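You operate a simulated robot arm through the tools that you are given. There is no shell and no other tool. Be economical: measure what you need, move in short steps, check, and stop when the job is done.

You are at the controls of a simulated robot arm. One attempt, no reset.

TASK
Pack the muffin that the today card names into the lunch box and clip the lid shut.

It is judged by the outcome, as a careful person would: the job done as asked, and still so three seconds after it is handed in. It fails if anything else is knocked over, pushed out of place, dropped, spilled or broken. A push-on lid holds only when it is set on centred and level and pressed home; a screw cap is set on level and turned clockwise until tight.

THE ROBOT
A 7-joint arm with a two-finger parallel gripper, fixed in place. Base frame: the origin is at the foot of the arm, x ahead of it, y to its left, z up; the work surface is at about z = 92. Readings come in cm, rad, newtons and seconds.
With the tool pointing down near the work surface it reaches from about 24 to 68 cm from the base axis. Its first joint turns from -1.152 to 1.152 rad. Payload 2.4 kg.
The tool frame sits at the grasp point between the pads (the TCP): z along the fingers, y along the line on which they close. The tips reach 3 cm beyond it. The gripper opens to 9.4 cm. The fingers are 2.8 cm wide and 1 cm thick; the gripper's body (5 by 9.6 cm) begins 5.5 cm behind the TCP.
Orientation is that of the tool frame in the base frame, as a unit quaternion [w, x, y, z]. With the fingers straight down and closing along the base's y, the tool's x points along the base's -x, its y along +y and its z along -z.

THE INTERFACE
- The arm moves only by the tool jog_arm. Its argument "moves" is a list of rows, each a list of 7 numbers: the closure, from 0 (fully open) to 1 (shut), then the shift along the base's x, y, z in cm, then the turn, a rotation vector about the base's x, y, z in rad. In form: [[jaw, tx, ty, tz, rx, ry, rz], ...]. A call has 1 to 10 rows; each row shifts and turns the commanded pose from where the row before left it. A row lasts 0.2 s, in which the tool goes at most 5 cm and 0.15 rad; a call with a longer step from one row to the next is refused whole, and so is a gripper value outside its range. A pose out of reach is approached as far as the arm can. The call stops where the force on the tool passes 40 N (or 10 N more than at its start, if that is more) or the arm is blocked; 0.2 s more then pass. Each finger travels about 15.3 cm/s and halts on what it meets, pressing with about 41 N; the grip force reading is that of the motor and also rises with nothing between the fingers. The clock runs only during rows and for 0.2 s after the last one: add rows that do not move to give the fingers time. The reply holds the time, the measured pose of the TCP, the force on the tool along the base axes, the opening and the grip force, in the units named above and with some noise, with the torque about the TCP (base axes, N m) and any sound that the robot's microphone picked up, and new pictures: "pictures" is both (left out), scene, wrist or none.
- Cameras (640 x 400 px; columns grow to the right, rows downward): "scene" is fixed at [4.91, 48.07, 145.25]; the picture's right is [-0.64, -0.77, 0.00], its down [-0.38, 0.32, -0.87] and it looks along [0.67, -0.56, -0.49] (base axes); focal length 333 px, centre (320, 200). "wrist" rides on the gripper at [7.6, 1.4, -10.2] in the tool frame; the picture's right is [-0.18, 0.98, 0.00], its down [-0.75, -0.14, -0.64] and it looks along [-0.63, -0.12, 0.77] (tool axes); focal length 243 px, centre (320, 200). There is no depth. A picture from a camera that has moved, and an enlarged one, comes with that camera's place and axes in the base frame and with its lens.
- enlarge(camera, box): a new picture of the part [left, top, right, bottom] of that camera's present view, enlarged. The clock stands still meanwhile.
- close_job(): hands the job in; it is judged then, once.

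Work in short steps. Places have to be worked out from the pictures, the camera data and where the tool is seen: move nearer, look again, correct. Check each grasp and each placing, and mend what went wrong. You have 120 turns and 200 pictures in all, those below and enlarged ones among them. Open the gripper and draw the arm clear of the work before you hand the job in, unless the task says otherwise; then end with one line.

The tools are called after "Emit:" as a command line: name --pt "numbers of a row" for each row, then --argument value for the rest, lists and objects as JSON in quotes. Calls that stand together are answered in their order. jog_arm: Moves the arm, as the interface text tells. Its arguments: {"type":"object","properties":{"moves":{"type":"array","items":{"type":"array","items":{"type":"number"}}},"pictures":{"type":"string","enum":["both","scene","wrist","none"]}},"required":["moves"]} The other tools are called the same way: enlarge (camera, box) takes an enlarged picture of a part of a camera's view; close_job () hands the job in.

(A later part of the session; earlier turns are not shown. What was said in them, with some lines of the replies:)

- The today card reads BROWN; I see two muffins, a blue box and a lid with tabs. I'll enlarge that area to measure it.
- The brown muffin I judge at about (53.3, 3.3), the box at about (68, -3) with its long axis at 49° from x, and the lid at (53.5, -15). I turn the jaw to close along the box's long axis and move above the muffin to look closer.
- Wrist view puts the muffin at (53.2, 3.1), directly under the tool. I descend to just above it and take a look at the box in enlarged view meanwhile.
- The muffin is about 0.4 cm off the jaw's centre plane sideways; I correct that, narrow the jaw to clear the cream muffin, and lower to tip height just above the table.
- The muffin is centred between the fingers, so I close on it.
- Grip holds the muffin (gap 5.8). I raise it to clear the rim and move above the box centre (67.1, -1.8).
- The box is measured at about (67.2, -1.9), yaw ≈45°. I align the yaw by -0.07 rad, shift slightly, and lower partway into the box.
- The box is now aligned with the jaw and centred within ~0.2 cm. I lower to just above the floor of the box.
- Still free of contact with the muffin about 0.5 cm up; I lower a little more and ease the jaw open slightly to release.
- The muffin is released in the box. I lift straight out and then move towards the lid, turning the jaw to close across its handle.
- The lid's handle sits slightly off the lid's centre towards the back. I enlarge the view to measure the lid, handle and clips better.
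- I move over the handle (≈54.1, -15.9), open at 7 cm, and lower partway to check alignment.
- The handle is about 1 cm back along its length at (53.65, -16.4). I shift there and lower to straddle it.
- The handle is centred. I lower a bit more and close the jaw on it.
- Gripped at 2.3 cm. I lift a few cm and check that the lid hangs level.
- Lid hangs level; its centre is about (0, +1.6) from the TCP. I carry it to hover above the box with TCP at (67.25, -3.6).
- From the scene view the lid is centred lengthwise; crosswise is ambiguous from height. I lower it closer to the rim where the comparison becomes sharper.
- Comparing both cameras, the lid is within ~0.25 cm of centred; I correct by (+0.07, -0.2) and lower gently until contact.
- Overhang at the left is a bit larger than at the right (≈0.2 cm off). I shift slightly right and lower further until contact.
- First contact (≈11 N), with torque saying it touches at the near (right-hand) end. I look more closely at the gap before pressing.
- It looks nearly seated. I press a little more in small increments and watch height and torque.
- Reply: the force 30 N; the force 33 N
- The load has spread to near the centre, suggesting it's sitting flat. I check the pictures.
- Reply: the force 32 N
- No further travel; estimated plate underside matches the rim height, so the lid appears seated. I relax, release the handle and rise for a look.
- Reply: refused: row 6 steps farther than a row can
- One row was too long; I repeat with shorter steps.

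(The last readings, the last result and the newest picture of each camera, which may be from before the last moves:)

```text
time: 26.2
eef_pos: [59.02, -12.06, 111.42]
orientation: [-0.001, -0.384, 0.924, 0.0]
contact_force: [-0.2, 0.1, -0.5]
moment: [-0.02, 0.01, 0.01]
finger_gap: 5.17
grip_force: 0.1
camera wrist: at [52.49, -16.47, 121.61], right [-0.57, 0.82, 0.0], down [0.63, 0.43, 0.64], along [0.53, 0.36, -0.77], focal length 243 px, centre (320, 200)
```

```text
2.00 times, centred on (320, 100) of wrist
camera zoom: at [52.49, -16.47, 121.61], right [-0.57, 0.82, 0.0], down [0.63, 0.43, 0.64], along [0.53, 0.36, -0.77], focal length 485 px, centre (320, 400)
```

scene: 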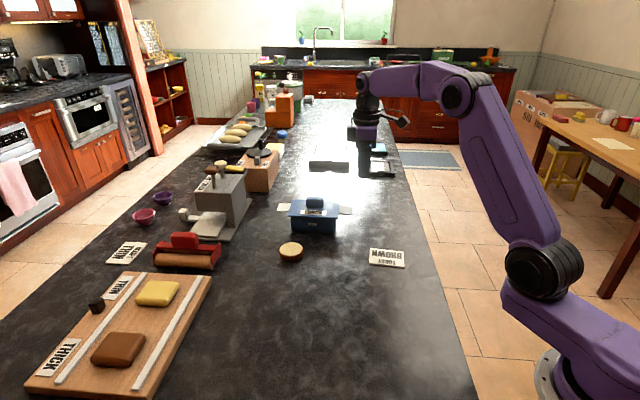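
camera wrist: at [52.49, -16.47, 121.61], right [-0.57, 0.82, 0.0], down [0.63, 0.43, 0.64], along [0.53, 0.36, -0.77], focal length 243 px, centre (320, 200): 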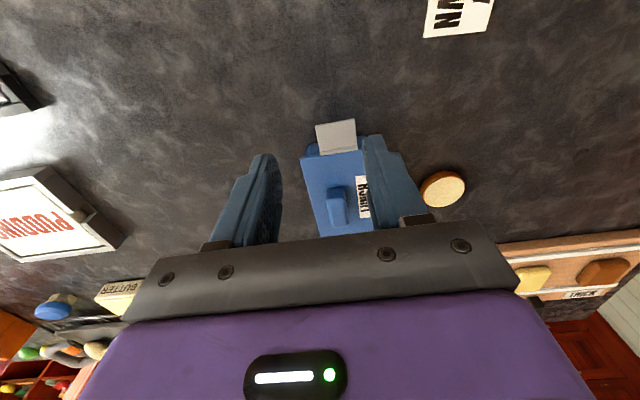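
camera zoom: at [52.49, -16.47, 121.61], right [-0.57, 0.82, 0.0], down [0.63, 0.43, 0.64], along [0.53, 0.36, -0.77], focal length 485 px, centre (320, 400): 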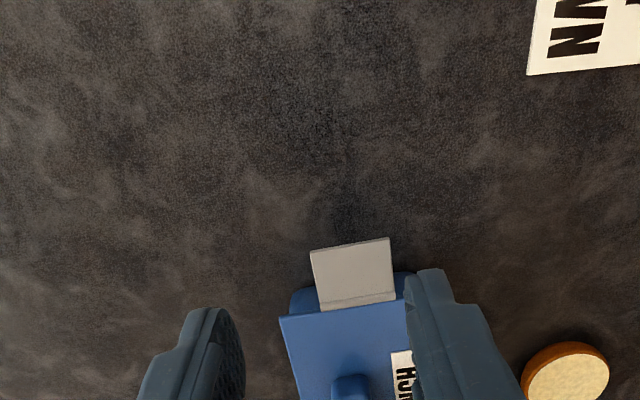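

The lid stays level and centred. The two grey flaps must be swung down onto the box's end lugs; I begin with the near one (centre ≈ (60.8, -8.6)), closing the jaw and hovering above its root side.

Emit:
jog_arm --pt "1 0.8 1.6 0 0 0 0" --pt "1 0.8 1.6 0 0 0 0" --pt "1 0 0 -4 0 0 0" --pt "1 0 0 -4 0 0 0" --pt "1 0 0 -1.7 0 0 0" --pt "1 0 0 0 0 0 0" --pictures "wrist"

Emit:
enlarge --camera "scene" --box '[280, 175, 370, 240]'

```text
time: 27.6
eef_pos: [60.62, -8.92, 101.77]
orientation: [0.001, -0.382, 0.924, 0.0]
contact_force: [-0.6, 0.1, -0.6]
moment: [0.0, 0.0, -0.02]
finger_gap: 0.0
grip_force: 33.0
camera wrist: at [54.1, -13.3, 111.89], right [-0.57, 0.82, 0.0], down [0.63, 0.43, 0.64], along [0.53, 0.36, -0.77], focal length 243 px, centre (320, 200)
```

wrist: 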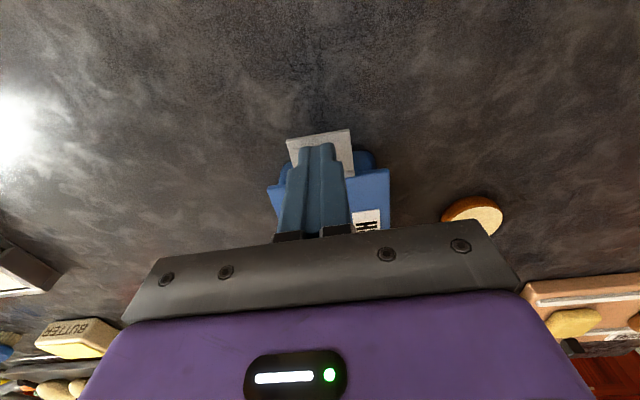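

```text
6.15 times, centred on (325, 208) of scene
camera zoom: at [4.91, 48.07, 145.25], right [-0.64, -0.77, 0.0], down [-0.38, 0.32, -0.87], along [0.67, -0.56, -0.49], focal length 2047 px, centre (289, 154)
```

zoom: 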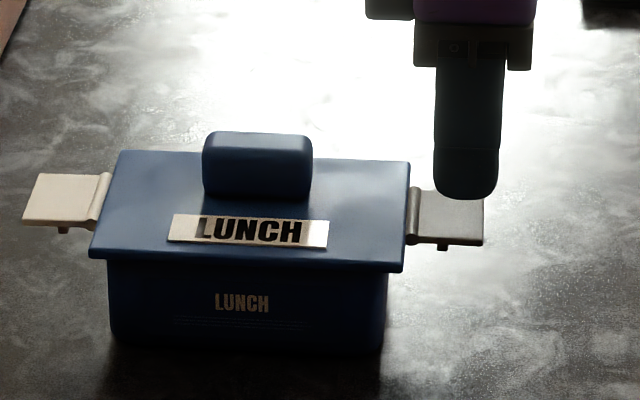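

The finger is over the near flap, ~1 cm above. I press down in small steps.

Emit:
jog_arm --pt "1 0 0 -0.7 0 0 0" --pt "1 0 0 -0.6 0 0 0" --pt "1 0 0 -0.6 0 0 0" --pt "1 0 0 0 0 0 0" --pictures "none"

Emit:
enlarge --camera "scene" --box '[280, 175, 370, 240]'

```text
time: 28.6
eef_pos: [60.64, -9.04, 99.77]
orientation: [-0.001, -0.383, 0.924, 0.0]
contact_force: [0.2, -0.2, -0.9]
moment: [-0.06, 0.0, 0.01]
finger_gap: 0.0
grip_force: 33.0
```

```text
6.15 times, centred on (325, 208) of scene
camera zoom: at [4.91, 48.07, 145.25], right [-0.64, -0.77, 0.0], down [-0.38, 0.32, -0.87], along [0.67, -0.56, -0.49], focal length 2047 px, centre (289, 154)
```

zoom: 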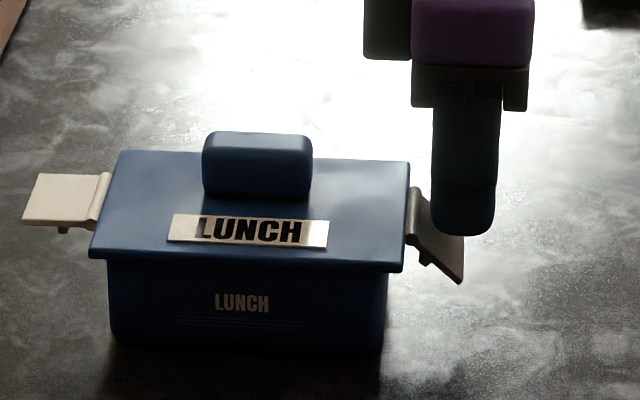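

The flap swings down easily. I continue down and then sweep inward gently to close it against the lug.

Emit:
jog_arm --pt "1 0 0 -0.8 0 0 0" --pt "1 0 0 -0.8 0 0 0" --pt "1 0 0 -0.6 0 0 0" --pt "1 0.25 0.25 0 0 0 0" --pt "1 0.25 0.25 0 0 0 0" --pt "1 0 0 0 0 0 0" --pictures "none"

Emit:
enlarge --camera "scene" --box '[280, 175, 370, 240]'

```text
time: 30.0
eef_pos: [61.27, -8.41, 97.77]
orientation: [0.002, -0.382, 0.924, 0.0]
contact_force: [-0.4, 0.5, -1.1]
moment: [0.01, -0.03, 0.01]
finger_gap: 0.0
grip_force: 32.7
```

```text
6.15 times, centred on (325, 208) of scene
camera zoom: at [4.91, 48.07, 145.25], right [-0.64, -0.77, 0.0], down [-0.38, 0.32, -0.87], along [0.67, -0.56, -0.49], focal length 2047 px, centre (289, 154)
```

zoom: 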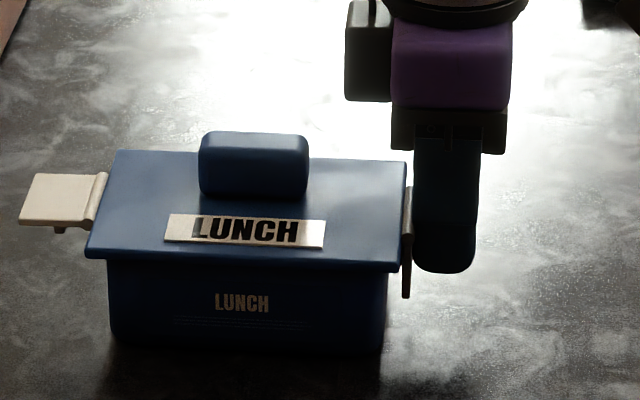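

The near flap is now vertical; the lid slid ~0.2 cm. I push inward a bit more, watching force and sound for latching.

Emit:
jog_arm --pt "1 0.12 0.12 0 0 0 0" --pt "1 0.12 0.12 0 0 0 0" --pt "1 0 0 0 0 0 0" --pictures "wrist"

Emit:
enlarge --camera "scene" --box '[280, 175, 370, 240]'

```text
time: 30.8
eef_pos: [61.6, -8.14, 97.63]
orientation: [0.0, -0.383, 0.924, 0.0]
contact_force: [-0.4, -1.6, 0.1]
moment: [-0.01, 0.06, 0.01]
finger_gap: 0.01
grip_force: 32.6
camera wrist: at [55.03, -12.59, 107.83], right [-0.57, 0.82, 0.0], down [0.63, 0.43, 0.64], along [0.53, 0.36, -0.77], focal length 243 px, centre (320, 200)
```

wrist: 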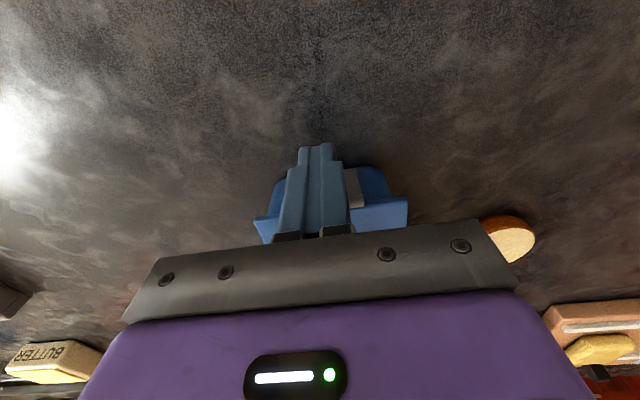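

```text
6.15 times, centred on (325, 208) of scene
camera zoom: at [4.91, 48.07, 145.25], right [-0.64, -0.77, 0.0], down [-0.38, 0.32, -0.87], along [0.67, -0.56, -0.49], focal length 2047 px, centre (289, 154)
```

zoom: 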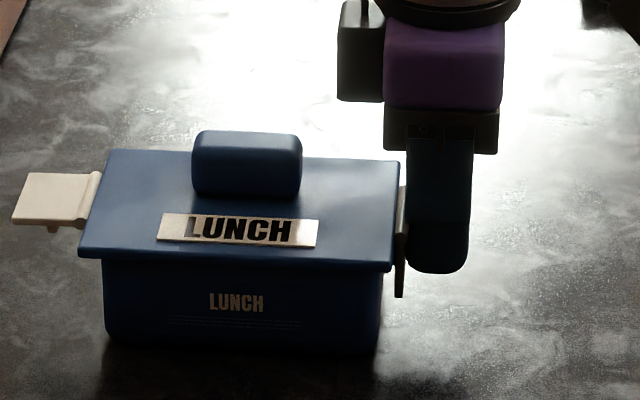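

The box itself has started to slide (≈0.2 cm), so I stop pushing. I back off and tilt the hand so the wrist camera can look at the box end from the side, to see how the clip and lug sit.

Emit:
jog_arm --pt "1 -0.7 -0.7 0 0 0 0" --pt "1 -2 -2 1 0 0 0" --pt "0.5 -2.5 -2.5 1 0.1 -0.1 0" --pt "0 -2.5 -2.5 1 0.1 -0.1 0" --pt "0 -0.5 -0.5 1 0.1 -0.1 0" --pt "0 0 0 0 0.1 -0.1 0" --pt "0 0 0 0 0.1 -0.1 0" --pt "0 0 0 0 0 0 0"

Emit:
enlarge --camera "wrist" --box '[220, 80, 420, 220]'

Emit:
enlarge --camera "scene" --box '[280, 175, 370, 240]'

```text
time: 32.6
eef_pos: [53.36, -16.48, 101.71]
orientation: [0.32, -0.359, 0.866, 0.133]
contact_force: [0.6, 0.3, 0.7]
moment: [-0.03, -0.01, 0.04]
finger_gap: 9.41
grip_force: 0.1
camera wrist: at [43.39, -24.17, 104.53], right [-0.6, 0.79, 0.12], down [0.21, 0.01, 0.98], along [0.78, 0.61, -0.17], focal length 243 px, centre (320, 200)
```

scene: 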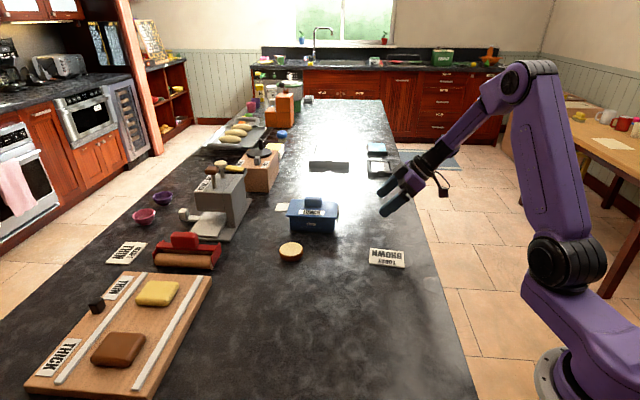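
wrist: 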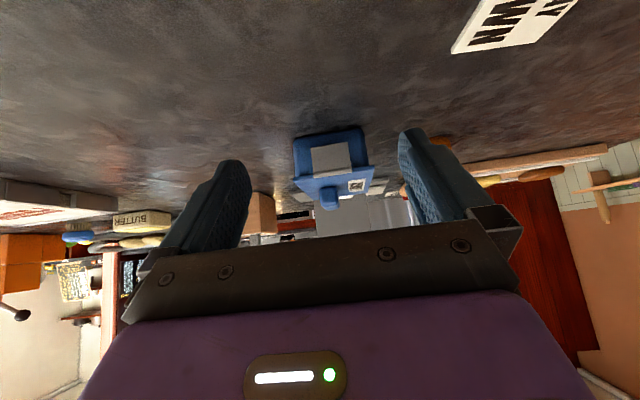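

```text
2.86 times, centred on (320, 150) of wrist
camera zoom: at [43.39, -24.17, 104.53], right [-0.6, 0.79, 0.12], down [0.21, 0.01, 0.98], along [0.78, 0.61, -0.17], focal length 693 px, centre (320, 343)
```

zoom: 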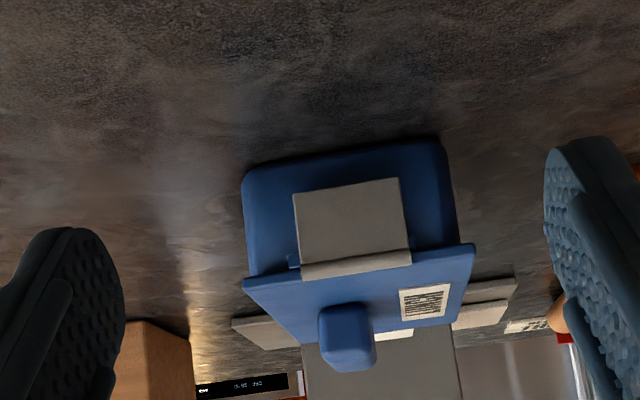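

```text
6.15 times, centred on (325, 208) of scene
camera zoom: at [4.91, 48.07, 145.25], right [-0.64, -0.77, 0.0], down [-0.38, 0.32, -0.87], along [0.67, -0.56, -0.49], focal length 2047 px, centre (289, 154)
```

zoom: 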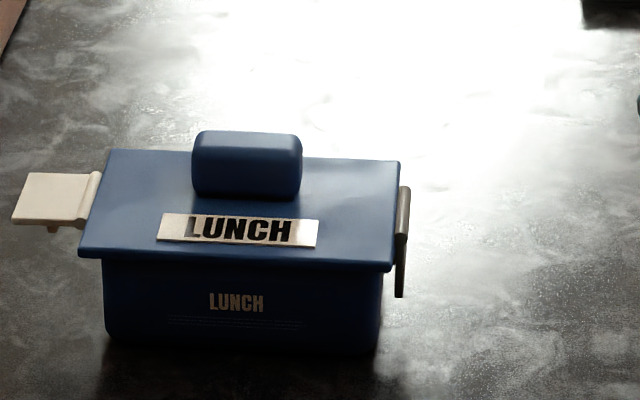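

The near flap hangs vertical. The far flap (centre ≈ (74.0, 4.5)) is beyond vertical reach, so I'll approach with the hand tilted, fingers pointing down and across the box width, jaw axis along the box's length. First I rise, untilt and turn.

Emit:
jog_arm --pt "0.5 0 0 2.5 -0.1 0.1 0" --pt "1 0 0 2.5 -0.1 0.1 0" --pt "1 0 0 2.5 -0.1 0.1 0" --pt "1 0 0 2.5 -0.1 0.1 0" --pt "1 0 0 2.5 -0.1 0.1 0" --pt "1 1.2 1.6 0 0 0 -0.143" --pt "1 1.2 1.6 0 0 0 -0.143" --pt "1 1.2 1.6 0 0 0 -0.143" --pt "1 1.2 1.6 0 0 0 -0.143" --pt "1 1.2 1.6 0 0 0 -0.143" --pictures "none"

Emit:
jog_arm --pt "1 1.2 1.6 0 0 0 -0.143" --pt "1 1.2 1.6 0 0 0 -0.143" --pt "1 1.2 1.6 0 0 0 -0.143" --pt "1 1.2 1.6 0 0 0 -0.143" --pt "1 1.2 1.6 0 0 0 -0.143" --pt "1 1.2 1.6 0 0 0 -0.141" --pt "1 0 0 0 0 0 0" --pictures "none"

Emit:
jog_arm --pt "1 1.0 1.0 -1 -0.106 -0.106 0" --pt "1 1.0 1.0 -1 -0.106 -0.106 0" --pt "1 1.0 1.0 -1 -0.106 -0.106 0" --pt "1 1.0 1.0 -1 -0.106 -0.106 0" --pt "1 1.0 1.0 -1 -0.106 -0.106 0" --pt "1 0 0 0 0 0 0"

```text
time: 34.8
eef_pos: [59.31, -8.38, 114.25]
orientation: [0.0, -0.035, 0.999, 0.0]
contact_force: [-0.6, 0.2, -0.3]
moment: [0.0, 0.0, 0.03]
finger_gap: 0.0
grip_force: 33.0
```

```text
time: 36.4
eef_pos: [64.61, 1.55, 114.28]
orientation: [0.0, 0.365, 0.931, 0.0]
contact_force: [0.3, -0.8, -0.1]
moment: [-0.01, 0.0, -0.03]
finger_gap: 0.01
grip_force: 33.5
out of reach, approached as far as the arm can: row 5, 6
```

```text
time: 37.8
eef_pos: [69.68, 6.75, 109.2]
orientation: [0.339, 0.355, 0.86, -0.14]
contact_force: [1.5, -0.3, 0.7]
moment: [0.03, 0.01, 0.01]
finger_gap: 0.0
grip_force: 33.0
camera wrist: at [61.63, 16.62, 111.48], right [0.79, 0.6, 0.13], down [-0.02, -0.18, 0.98], along [0.61, -0.78, -0.13], focal length 243 px, centre (320, 200)
```

scene: 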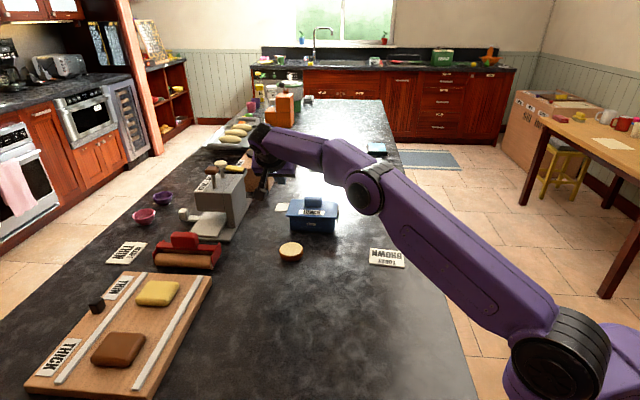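
wrist: 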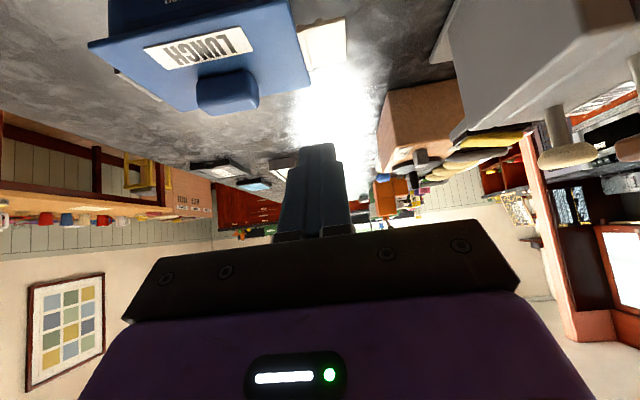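

The hand is tilted as wanted and clear of other things. I now move the tip to hover above the far flap.

Emit:
jog_arm --pt "1 0.7 -0.2 -2 0 0 0" --pt "1 0.7 -0.2 -2 0 0 0" --pt "1 0.6 -0.3 -2 0 0 0" --pt "1 0 0 0 0 0 0" --pictures "wrist"

Emit:
enlarge --camera "scene" --box '[250, 160, 360, 240]'

```text
time: 38.8
eef_pos: [71.78, 5.77, 103.11]
orientation: [0.339, 0.354, 0.861, -0.139]
contact_force: [-0.3, 0.1, -0.1]
moment: [0.03, -0.03, 0.01]
finger_gap: 0.0
grip_force: 33.4
camera wrist: at [63.73, 15.82, 105.44], right [0.79, 0.6, 0.13], down [-0.02, -0.18, 0.98], along [0.61, -0.78, -0.13], focal length 243 px, centre (320, 200)
```

wrist: 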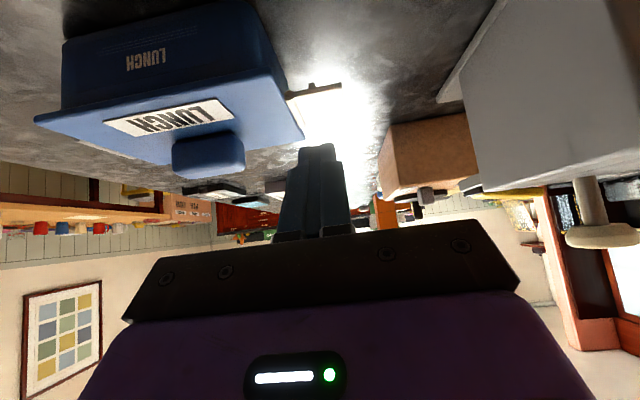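

```text
5.00 times, centred on (305, 200) of scene
camera zoom: at [4.91, 48.07, 145.25], right [-0.64, -0.77, 0.0], down [-0.38, 0.32, -0.87], along [0.67, -0.56, -0.49], focal length 1663 px, centre (395, 200)
```

zoom: 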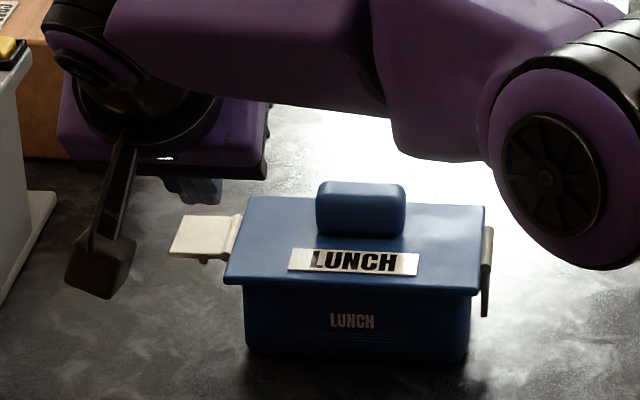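

Tip is at about (73.2, 4.3, 100.9), right over the far flap. I lower in steps to swing it down.

Emit:
jog_arm --pt "1 0 0 -1.2 0 0 0" --pt "1 0 0 -1.2 0 0 0" --pt "1 0 0 -1 0 0 0" --pt "1 0 0 -1 0 0 0" --pt "1 0 0 0 0 0 0" --pictures "wrist"

Emit:
enlarge --camera "scene" --box '[250, 160, 360, 240]'

```text
time: 40.0
eef_pos: [71.62, 5.88, 98.72]
orientation: [0.338, 0.356, 0.86, -0.14]
contact_force: [-0.2, -0.3, -0.1]
moment: [-0.01, 0.04, 0.02]
finger_gap: 0.0
grip_force: 33.6
camera wrist: at [63.64, 15.84, 100.94], right [0.79, 0.6, 0.12], down [-0.02, -0.18, 0.98], along [0.61, -0.78, -0.13], focal length 243 px, centre (320, 200)
```

wrist: 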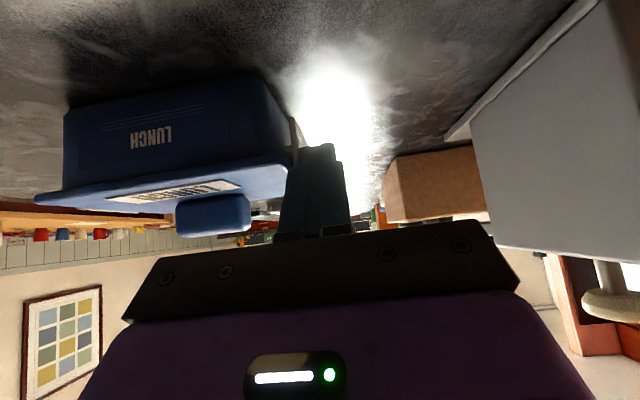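

```text
5.00 times, centred on (305, 200) of scene
camera zoom: at [4.91, 48.07, 145.25], right [-0.64, -0.77, 0.0], down [-0.38, 0.32, -0.87], along [0.67, -0.56, -0.49], focal length 1663 px, centre (395, 200)
```

zoom: 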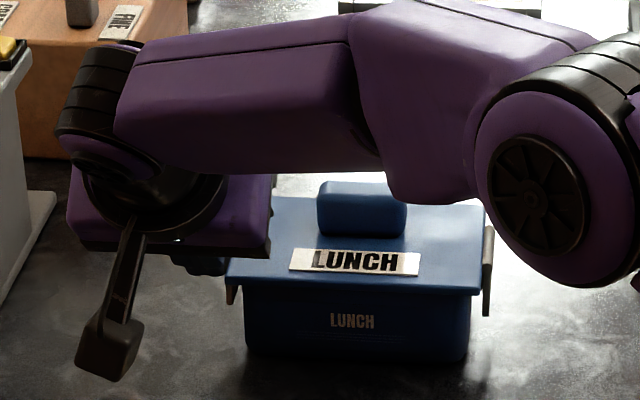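

The far flap is nearly vertical. I lower 1 cm more and sweep inward gently toward the box.

Emit:
jog_arm --pt "1 0 0 -0.8 0 0 0" --pt "1 -0.15 -0.15 -0.2 0 0 0" --pt "1 -0.15 -0.15 0 0 0 0" --pt "1 0 0 0 0 0 0" --pictures "none"

Emit:
enlarge --camera "wrist" --box '[20, 40, 380, 260]'

Emit:
enlarge --camera "scene" --box '[250, 160, 360, 240]'

```text
time: 41.0
eef_pos: [71.21, 5.61, 97.79]
orientation: [0.339, 0.355, 0.86, -0.139]
contact_force: [0.0, 2.3, 0.9]
moment: [0.0, -0.01, 0.01]
finger_gap: 0.01
grip_force: 32.9
```

```text
1.78 times, centred on (200, 150) of wrist
camera zoom: at [63.29, 15.58, 99.96], right [0.79, 0.6, 0.13], down [-0.02, -0.18, 0.98], along [0.61, -0.78, -0.13], focal length 431 px, centre (533, 289)
```

zoom: 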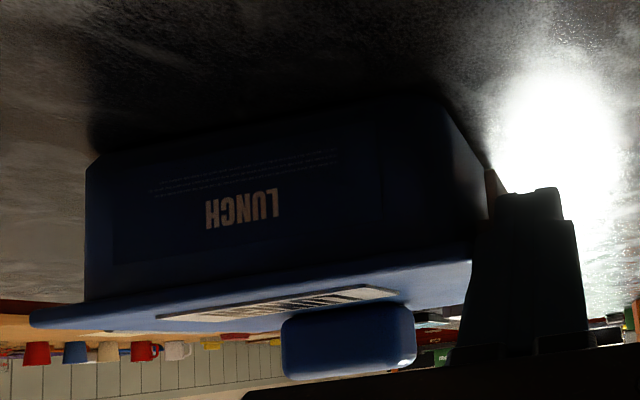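

```text
5.00 times, centred on (305, 200) of scene
camera zoom: at [4.91, 48.08, 145.25], right [-0.64, -0.77, 0.0], down [-0.38, 0.32, -0.87], along [0.67, -0.56, -0.49], focal length 1663 px, centre (395, 200)
```

zoom: 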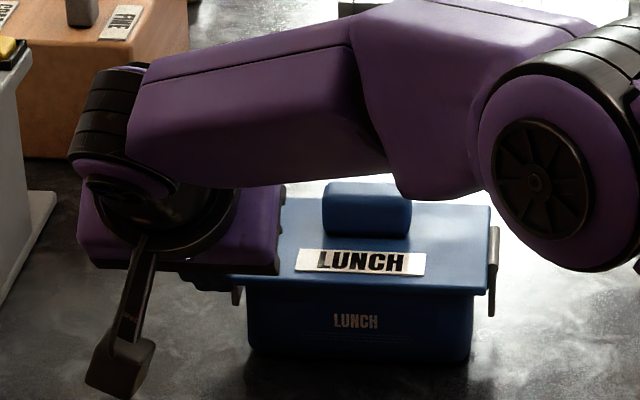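

The far flap is vertical against the box and the lid moved back to centre. I back off slightly outward, rise and look.

Emit:
jog_arm --pt "1 0.2 0.2 0 0 0 0" --pt "1 0.1 0.1 1.5 0 0 0" --pt "1 0 0 3 0 0 0" --pt "1 -1.5 -0.5 3 0 0 0" --pt "1 -3 0 3 0 0 0" --pt "1 -3 0 2 0 0 0" --pt "1 -3 0 0 0 0 0" --pt "1 0 0 0 0 0 0"

Emit:
enlarge --camera "scene" --box '[275, 185, 355, 240]'

Emit:
enlarge --camera "wrist" --box '[150, 0, 450, 200]'

```text
time: 42.8
eef_pos: [61.09, 5.33, 110.11]
orientation: [0.338, 0.356, 0.86, -0.14]
contact_force: [0.8, 0.5, -0.9]
moment: [0.0, 0.0, 0.0]
finger_gap: 0.02
grip_force: 33.3
camera wrist: at [53.12, 15.25, 112.41], right [0.79, 0.6, 0.13], down [-0.02, -0.18, 0.98], along [0.61, -0.78, -0.13], focal length 243 px, centre (320, 200)
```

scene: 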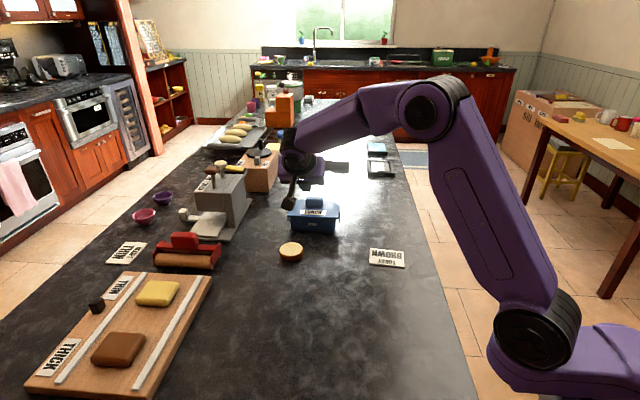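
wrist: 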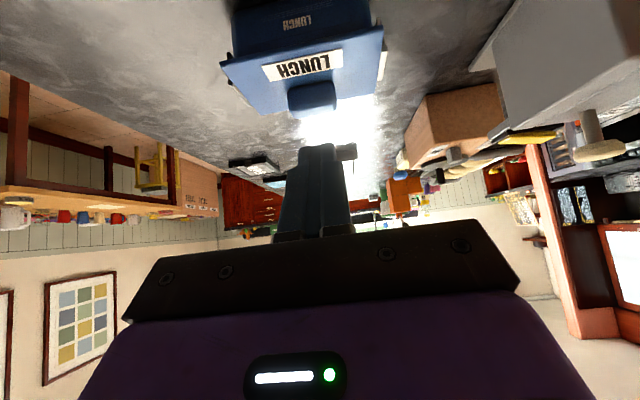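

```text
7.27 times, centred on (315, 212) of scene
camera zoom: at [4.91, 48.07, 145.25], right [-0.64, -0.77, 0.0], down [-0.38, 0.32, -0.87], along [0.67, -0.56, -0.49], focal length 2419 px, centre (356, 109)
```

zoom: 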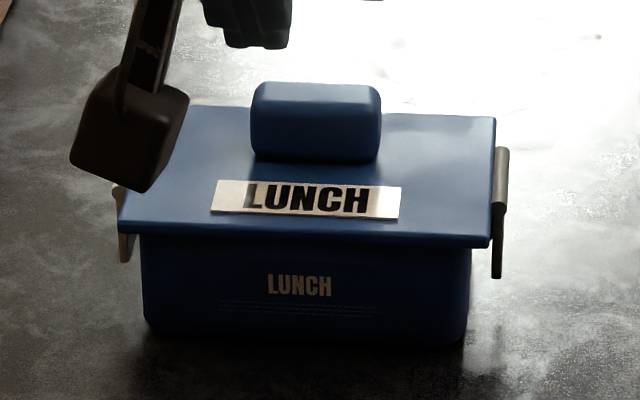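

```text
2.00 times, centred on (300, 100) of wrist
camera zoom: at [53.12, 15.25, 112.41], right [0.79, 0.6, 0.13], down [-0.02, -0.18, 0.98], along [0.61, -0.78, -0.13], focal length 485 px, centre (360, 400)
```

zoom: 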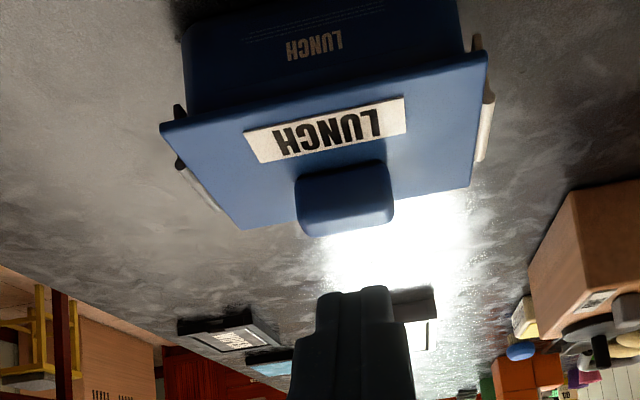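

Both flaps are down and the lid is centred. To verify/secure, I return to the handle: untilt, turn the jaw back across the handle, and hover above it.

Emit:
jog_arm --pt "0.5 0 0 0.4 0.106 0.106 0" --pt "0.3 0 0 0.4 0.106 0.106 0" --pt "0.3 0 0 0.4 0.106 0.106 0" --pt "0.3 0 0 0.4 0.106 0.106 0" --pt "0.3 0 0 0.4 0.106 0.106 0" --pt "0.3 0 -0.8 0 0 0 0.143" --pt "0.3 0 -0.8 0 0 0 0.143" --pt "0.3 0 -0.8 0 0 0 0.143" --pt "0.3 0 -0.8 0 0 0 0.143" --pt "0.3 0 -0.8 0 0 0 0.143" --pictures "none"

Emit:
jog_arm --pt "0.3 1.0 -0.8 0 0 0 0.143" --pt "0.3 1.0 -0.8 0 0 0 0.143" --pt "0.3 1.0 -0.8 0 0 0 0.143" --pt "0.3 1.0 -0.8 0 0 0 0.143" --pt "0.3 1.0 -0.8 0 0 0 0.143" --pt "0.3 1.0 -0.8 0 0 0 0.141" --pt "0.3 0.5 -0.3 -1.5 0 0 0" --pt "0.3 0 0 0 0 0 0"

```text
time: 45.0
eef_pos: [61.1, 1.48, 112.1]
orientation: [0.0, 0.033, 0.999, 0.0]
contact_force: [-0.7, -0.3, -0.8]
moment: [0.01, 0.01, 0.02]
finger_gap: 6.58
grip_force: 0.0
```

```text
time: 46.8
eef_pos: [66.19, -3.97, 110.71]
orientation: [0.001, -0.383, 0.924, 0.0]
contact_force: [0.0, 1.0, 0.8]
moment: [-0.01, 0.01, 0.01]
finger_gap: 6.55
grip_force: 0.0
out of reach, approached as far as the arm can: row 6
camera wrist: at [59.7, -8.4, 120.85], right [-0.57, 0.82, 0.0], down [0.63, 0.43, 0.64], along [0.53, 0.36, -0.77], focal length 243 px, centre (320, 200)
```

scene: 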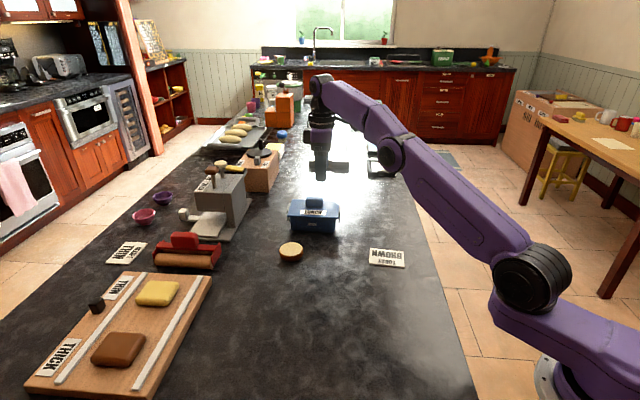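
wrist: 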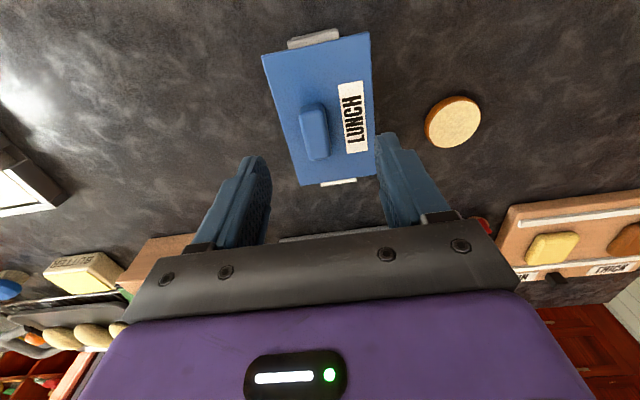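

Handle seen at about (67.7, -3.5). I move over it and lower to straddle it.

Emit:
jog_arm --pt "0.3 0.2 0 -3 0 0 0" --pt "0.3 0.5 0.1 -2.5 0 0 0" --pt "0.3 0.5 0.1 -1 0 0 0" --pt "0.3 0 0 0 0 0 0" --pictures "wrist"

```text
time: 47.8
eef_pos: [67.3, -3.79, 104.21]
orientation: [0.0, -0.382, 0.924, 0.0]
contact_force: [-0.5, 0.2, 0.0]
moment: [0.01, -0.01, -0.01]
finger_gap: 6.56
grip_force: 0.0
camera wrist: at [60.8, -8.15, 114.48], right [-0.56, 0.83, 0.0], down [0.63, 0.43, 0.64], along [0.53, 0.36, -0.77], focal length 243 px, centre (320, 200)
```

wrist: 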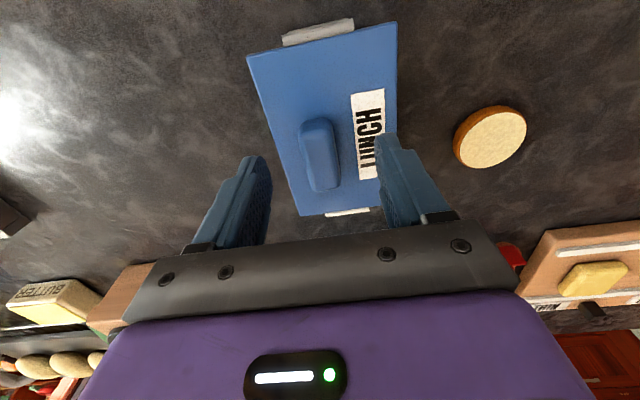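

Well aligned. I lower, grip the handle and press down firmly.

Emit:
jog_arm --pt "0.3 0 0 -1.3 0 0 0" --pt "0.3 0 0 -1.1 0 0 0" --pt "0.6 0 0 0 0 0 0" --pt "0.85 0 0 0 0 0 0" --pt "0.85 0 0 0 0 0 0" --pictures "none"

Emit:
jog_arm --pt "0.85 0 0 -0.25 0 0 0" --pt "0.85 0 0 -0.2 0 0 0" --pt "0.85 0 0 0 0 0 0" --pictures "none"

```text
time: 49.0
eef_pos: [67.33, -3.84, 101.96]
orientation: [0.0, -0.383, 0.924, 0.001]
contact_force: [-0.6, 0.5, 0.2]
moment: [0.0, -0.02, 0.01]
finger_gap: 2.3
grip_force: 41.0
```

```text
time: 49.8
eef_pos: [67.46, -3.81, 101.85]
orientation: [0.003, -0.382, 0.924, -0.002]
contact_force: [-9.3, -0.5, 30.5]
moment: [0.09, 0.31, -0.03]
finger_gap: 2.31
grip_force: 40.6
```

No further travel, no click. I now do a gentle lift test to see whether the clips hold the box to the lid.

Emit:
jog_arm --pt "0.85 0 0 0.45 0 0 0" --pt "0.85 0 0 0.5 0 0 0" --pt "0.85 0 0 0.5 0 0 0" --pt "0.85 0 0 0 0 0 0" --pictures "none"

Emit:
enlarge --camera "scene" --box '[275, 185, 355, 240]'

```text
time: 50.8
eef_pos: [67.53, -3.82, 102.77]
orientation: [0.0, -0.382, 0.924, 0.002]
contact_force: [-0.4, -0.4, -2.9]
moment: [-0.06, 0.03, -0.01]
finger_gap: 2.28
grip_force: 41.1
```

```text
7.27 times, centred on (315, 212) of scene
camera zoom: at [4.92, 48.07, 145.25], right [-0.64, -0.77, 0.0], down [-0.38, 0.32, -0.87], along [0.67, -0.56, -0.49], focal length 2419 px, centre (356, 109)
```

zoom: 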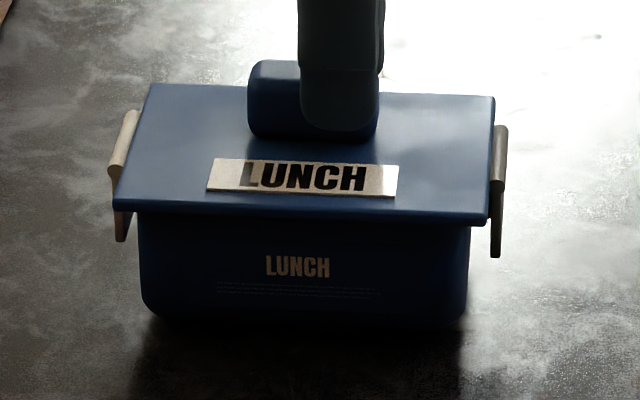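

The whole box rose with the lid (label and base both moved up), so the clips hold. I set it back down gently and release.

Emit:
jog_arm --pt "0.85 0 0 -0.4 0 0 0" --pt "0.85 0 0 -0.4 0 0 0" --pt "0.85 0 0 -0.2 0 0 0" --pt "0.85 0 0 0 0 0 0" --pictures "none"

Emit:
enlarge --camera "scene" --box '[275, 185, 355, 240]'

```text
time: 51.8
eef_pos: [67.53, -3.79, 101.93]
orientation: [0.0, -0.382, 0.924, 0.0]
contact_force: [0.3, 0.1, -1.4]
moment: [-0.01, -0.01, 0.04]
finger_gap: 2.31
grip_force: 40.6
```

```text
7.27 times, centred on (315, 212) of scene
camera zoom: at [4.92, 48.08, 145.25], right [-0.64, -0.77, 0.0], down [-0.38, 0.32, -0.87], along [0.67, -0.56, -0.49], focal length 2419 px, centre (356, 109)
```

zoom: 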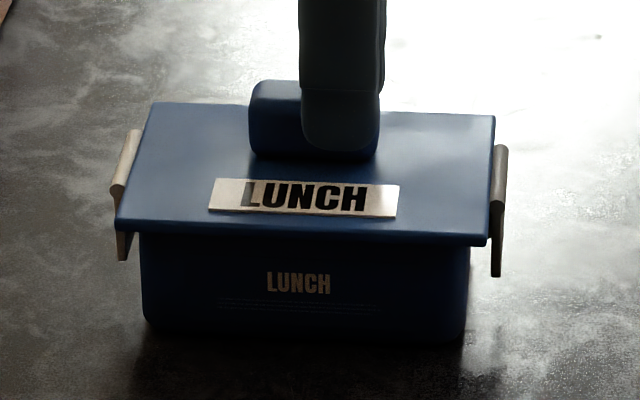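

Essentially down; I lower the last millimetre, press lightly, release, and draw clear.

Emit:
jog_arm --pt "0.85 0 0 -0.15 0 0 0" --pt "0.85 0 0 0 0 0 0" --pt "0.55 0 0 0.05 0 0 0" --pt "0.3 0 0 0 0 0 0" --pt "0.3 0 0 2 0 0 0" --pt "0.3 -0.5 -0.3 4 0 0 0" --pt "0.1 -3 -1 3 0 0 0" --pt "0 -4 -1 1 0 0 0" --pt "0 -4 -1 0 0 0 0" --pt "0 -4 -1 0 0 0 0"

Emit:
enlarge --camera "scene" --box '[275, 185, 355, 240]'

```text
time: 54.0
eef_pos: [52.12, -8.01, 111.58]
orientation: [0.002, -0.382, 0.924, -0.001]
contact_force: [-0.3, -0.2, 0.1]
moment: [-0.01, 0.03, 0.01]
finger_gap: 9.41
grip_force: 0.0
camera wrist: at [45.56, -12.45, 121.85], right [-0.57, 0.82, 0.0], down [0.63, 0.43, 0.64], along [0.53, 0.36, -0.77], focal length 243 px, centre (320, 200)
```

scene: 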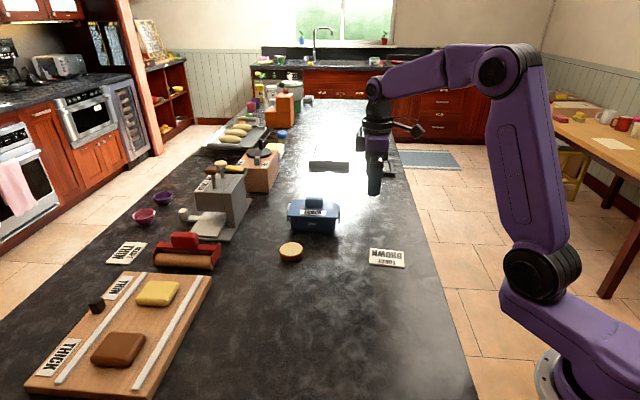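
wrist: 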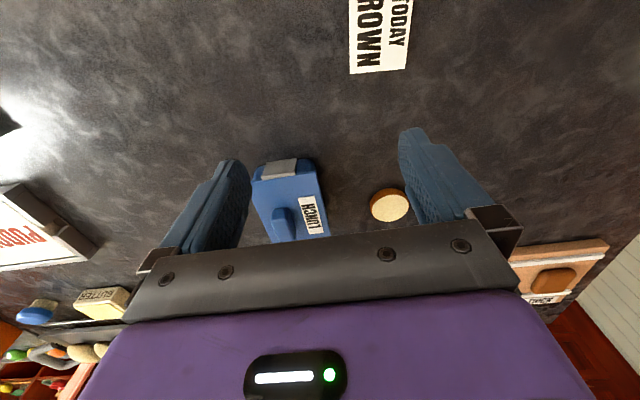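

```text
7.27 times, centred on (315, 212) of scene
camera zoom: at [4.91, 48.08, 145.25], right [-0.64, -0.77, 0.0], down [-0.38, 0.32, -0.87], along [0.67, -0.56, -0.49], focal length 2419 px, centre (356, 109)
```

zoom: 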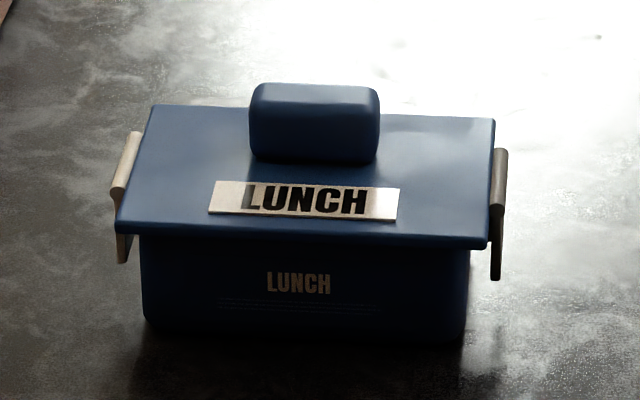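

The box is down, lid level and centred, both clips closed, and the arm is clear with the jaw open. Handing in.

Emit:
close_job

```text
The job is handed in.
```

The brown muffin is in the lunch box. The lid is on level and centred with both clips shut; when I lifted it by the handle, the box came up with it. The box slid about 0.2 cm while I was closing the clips, and I saw nothing else moved.
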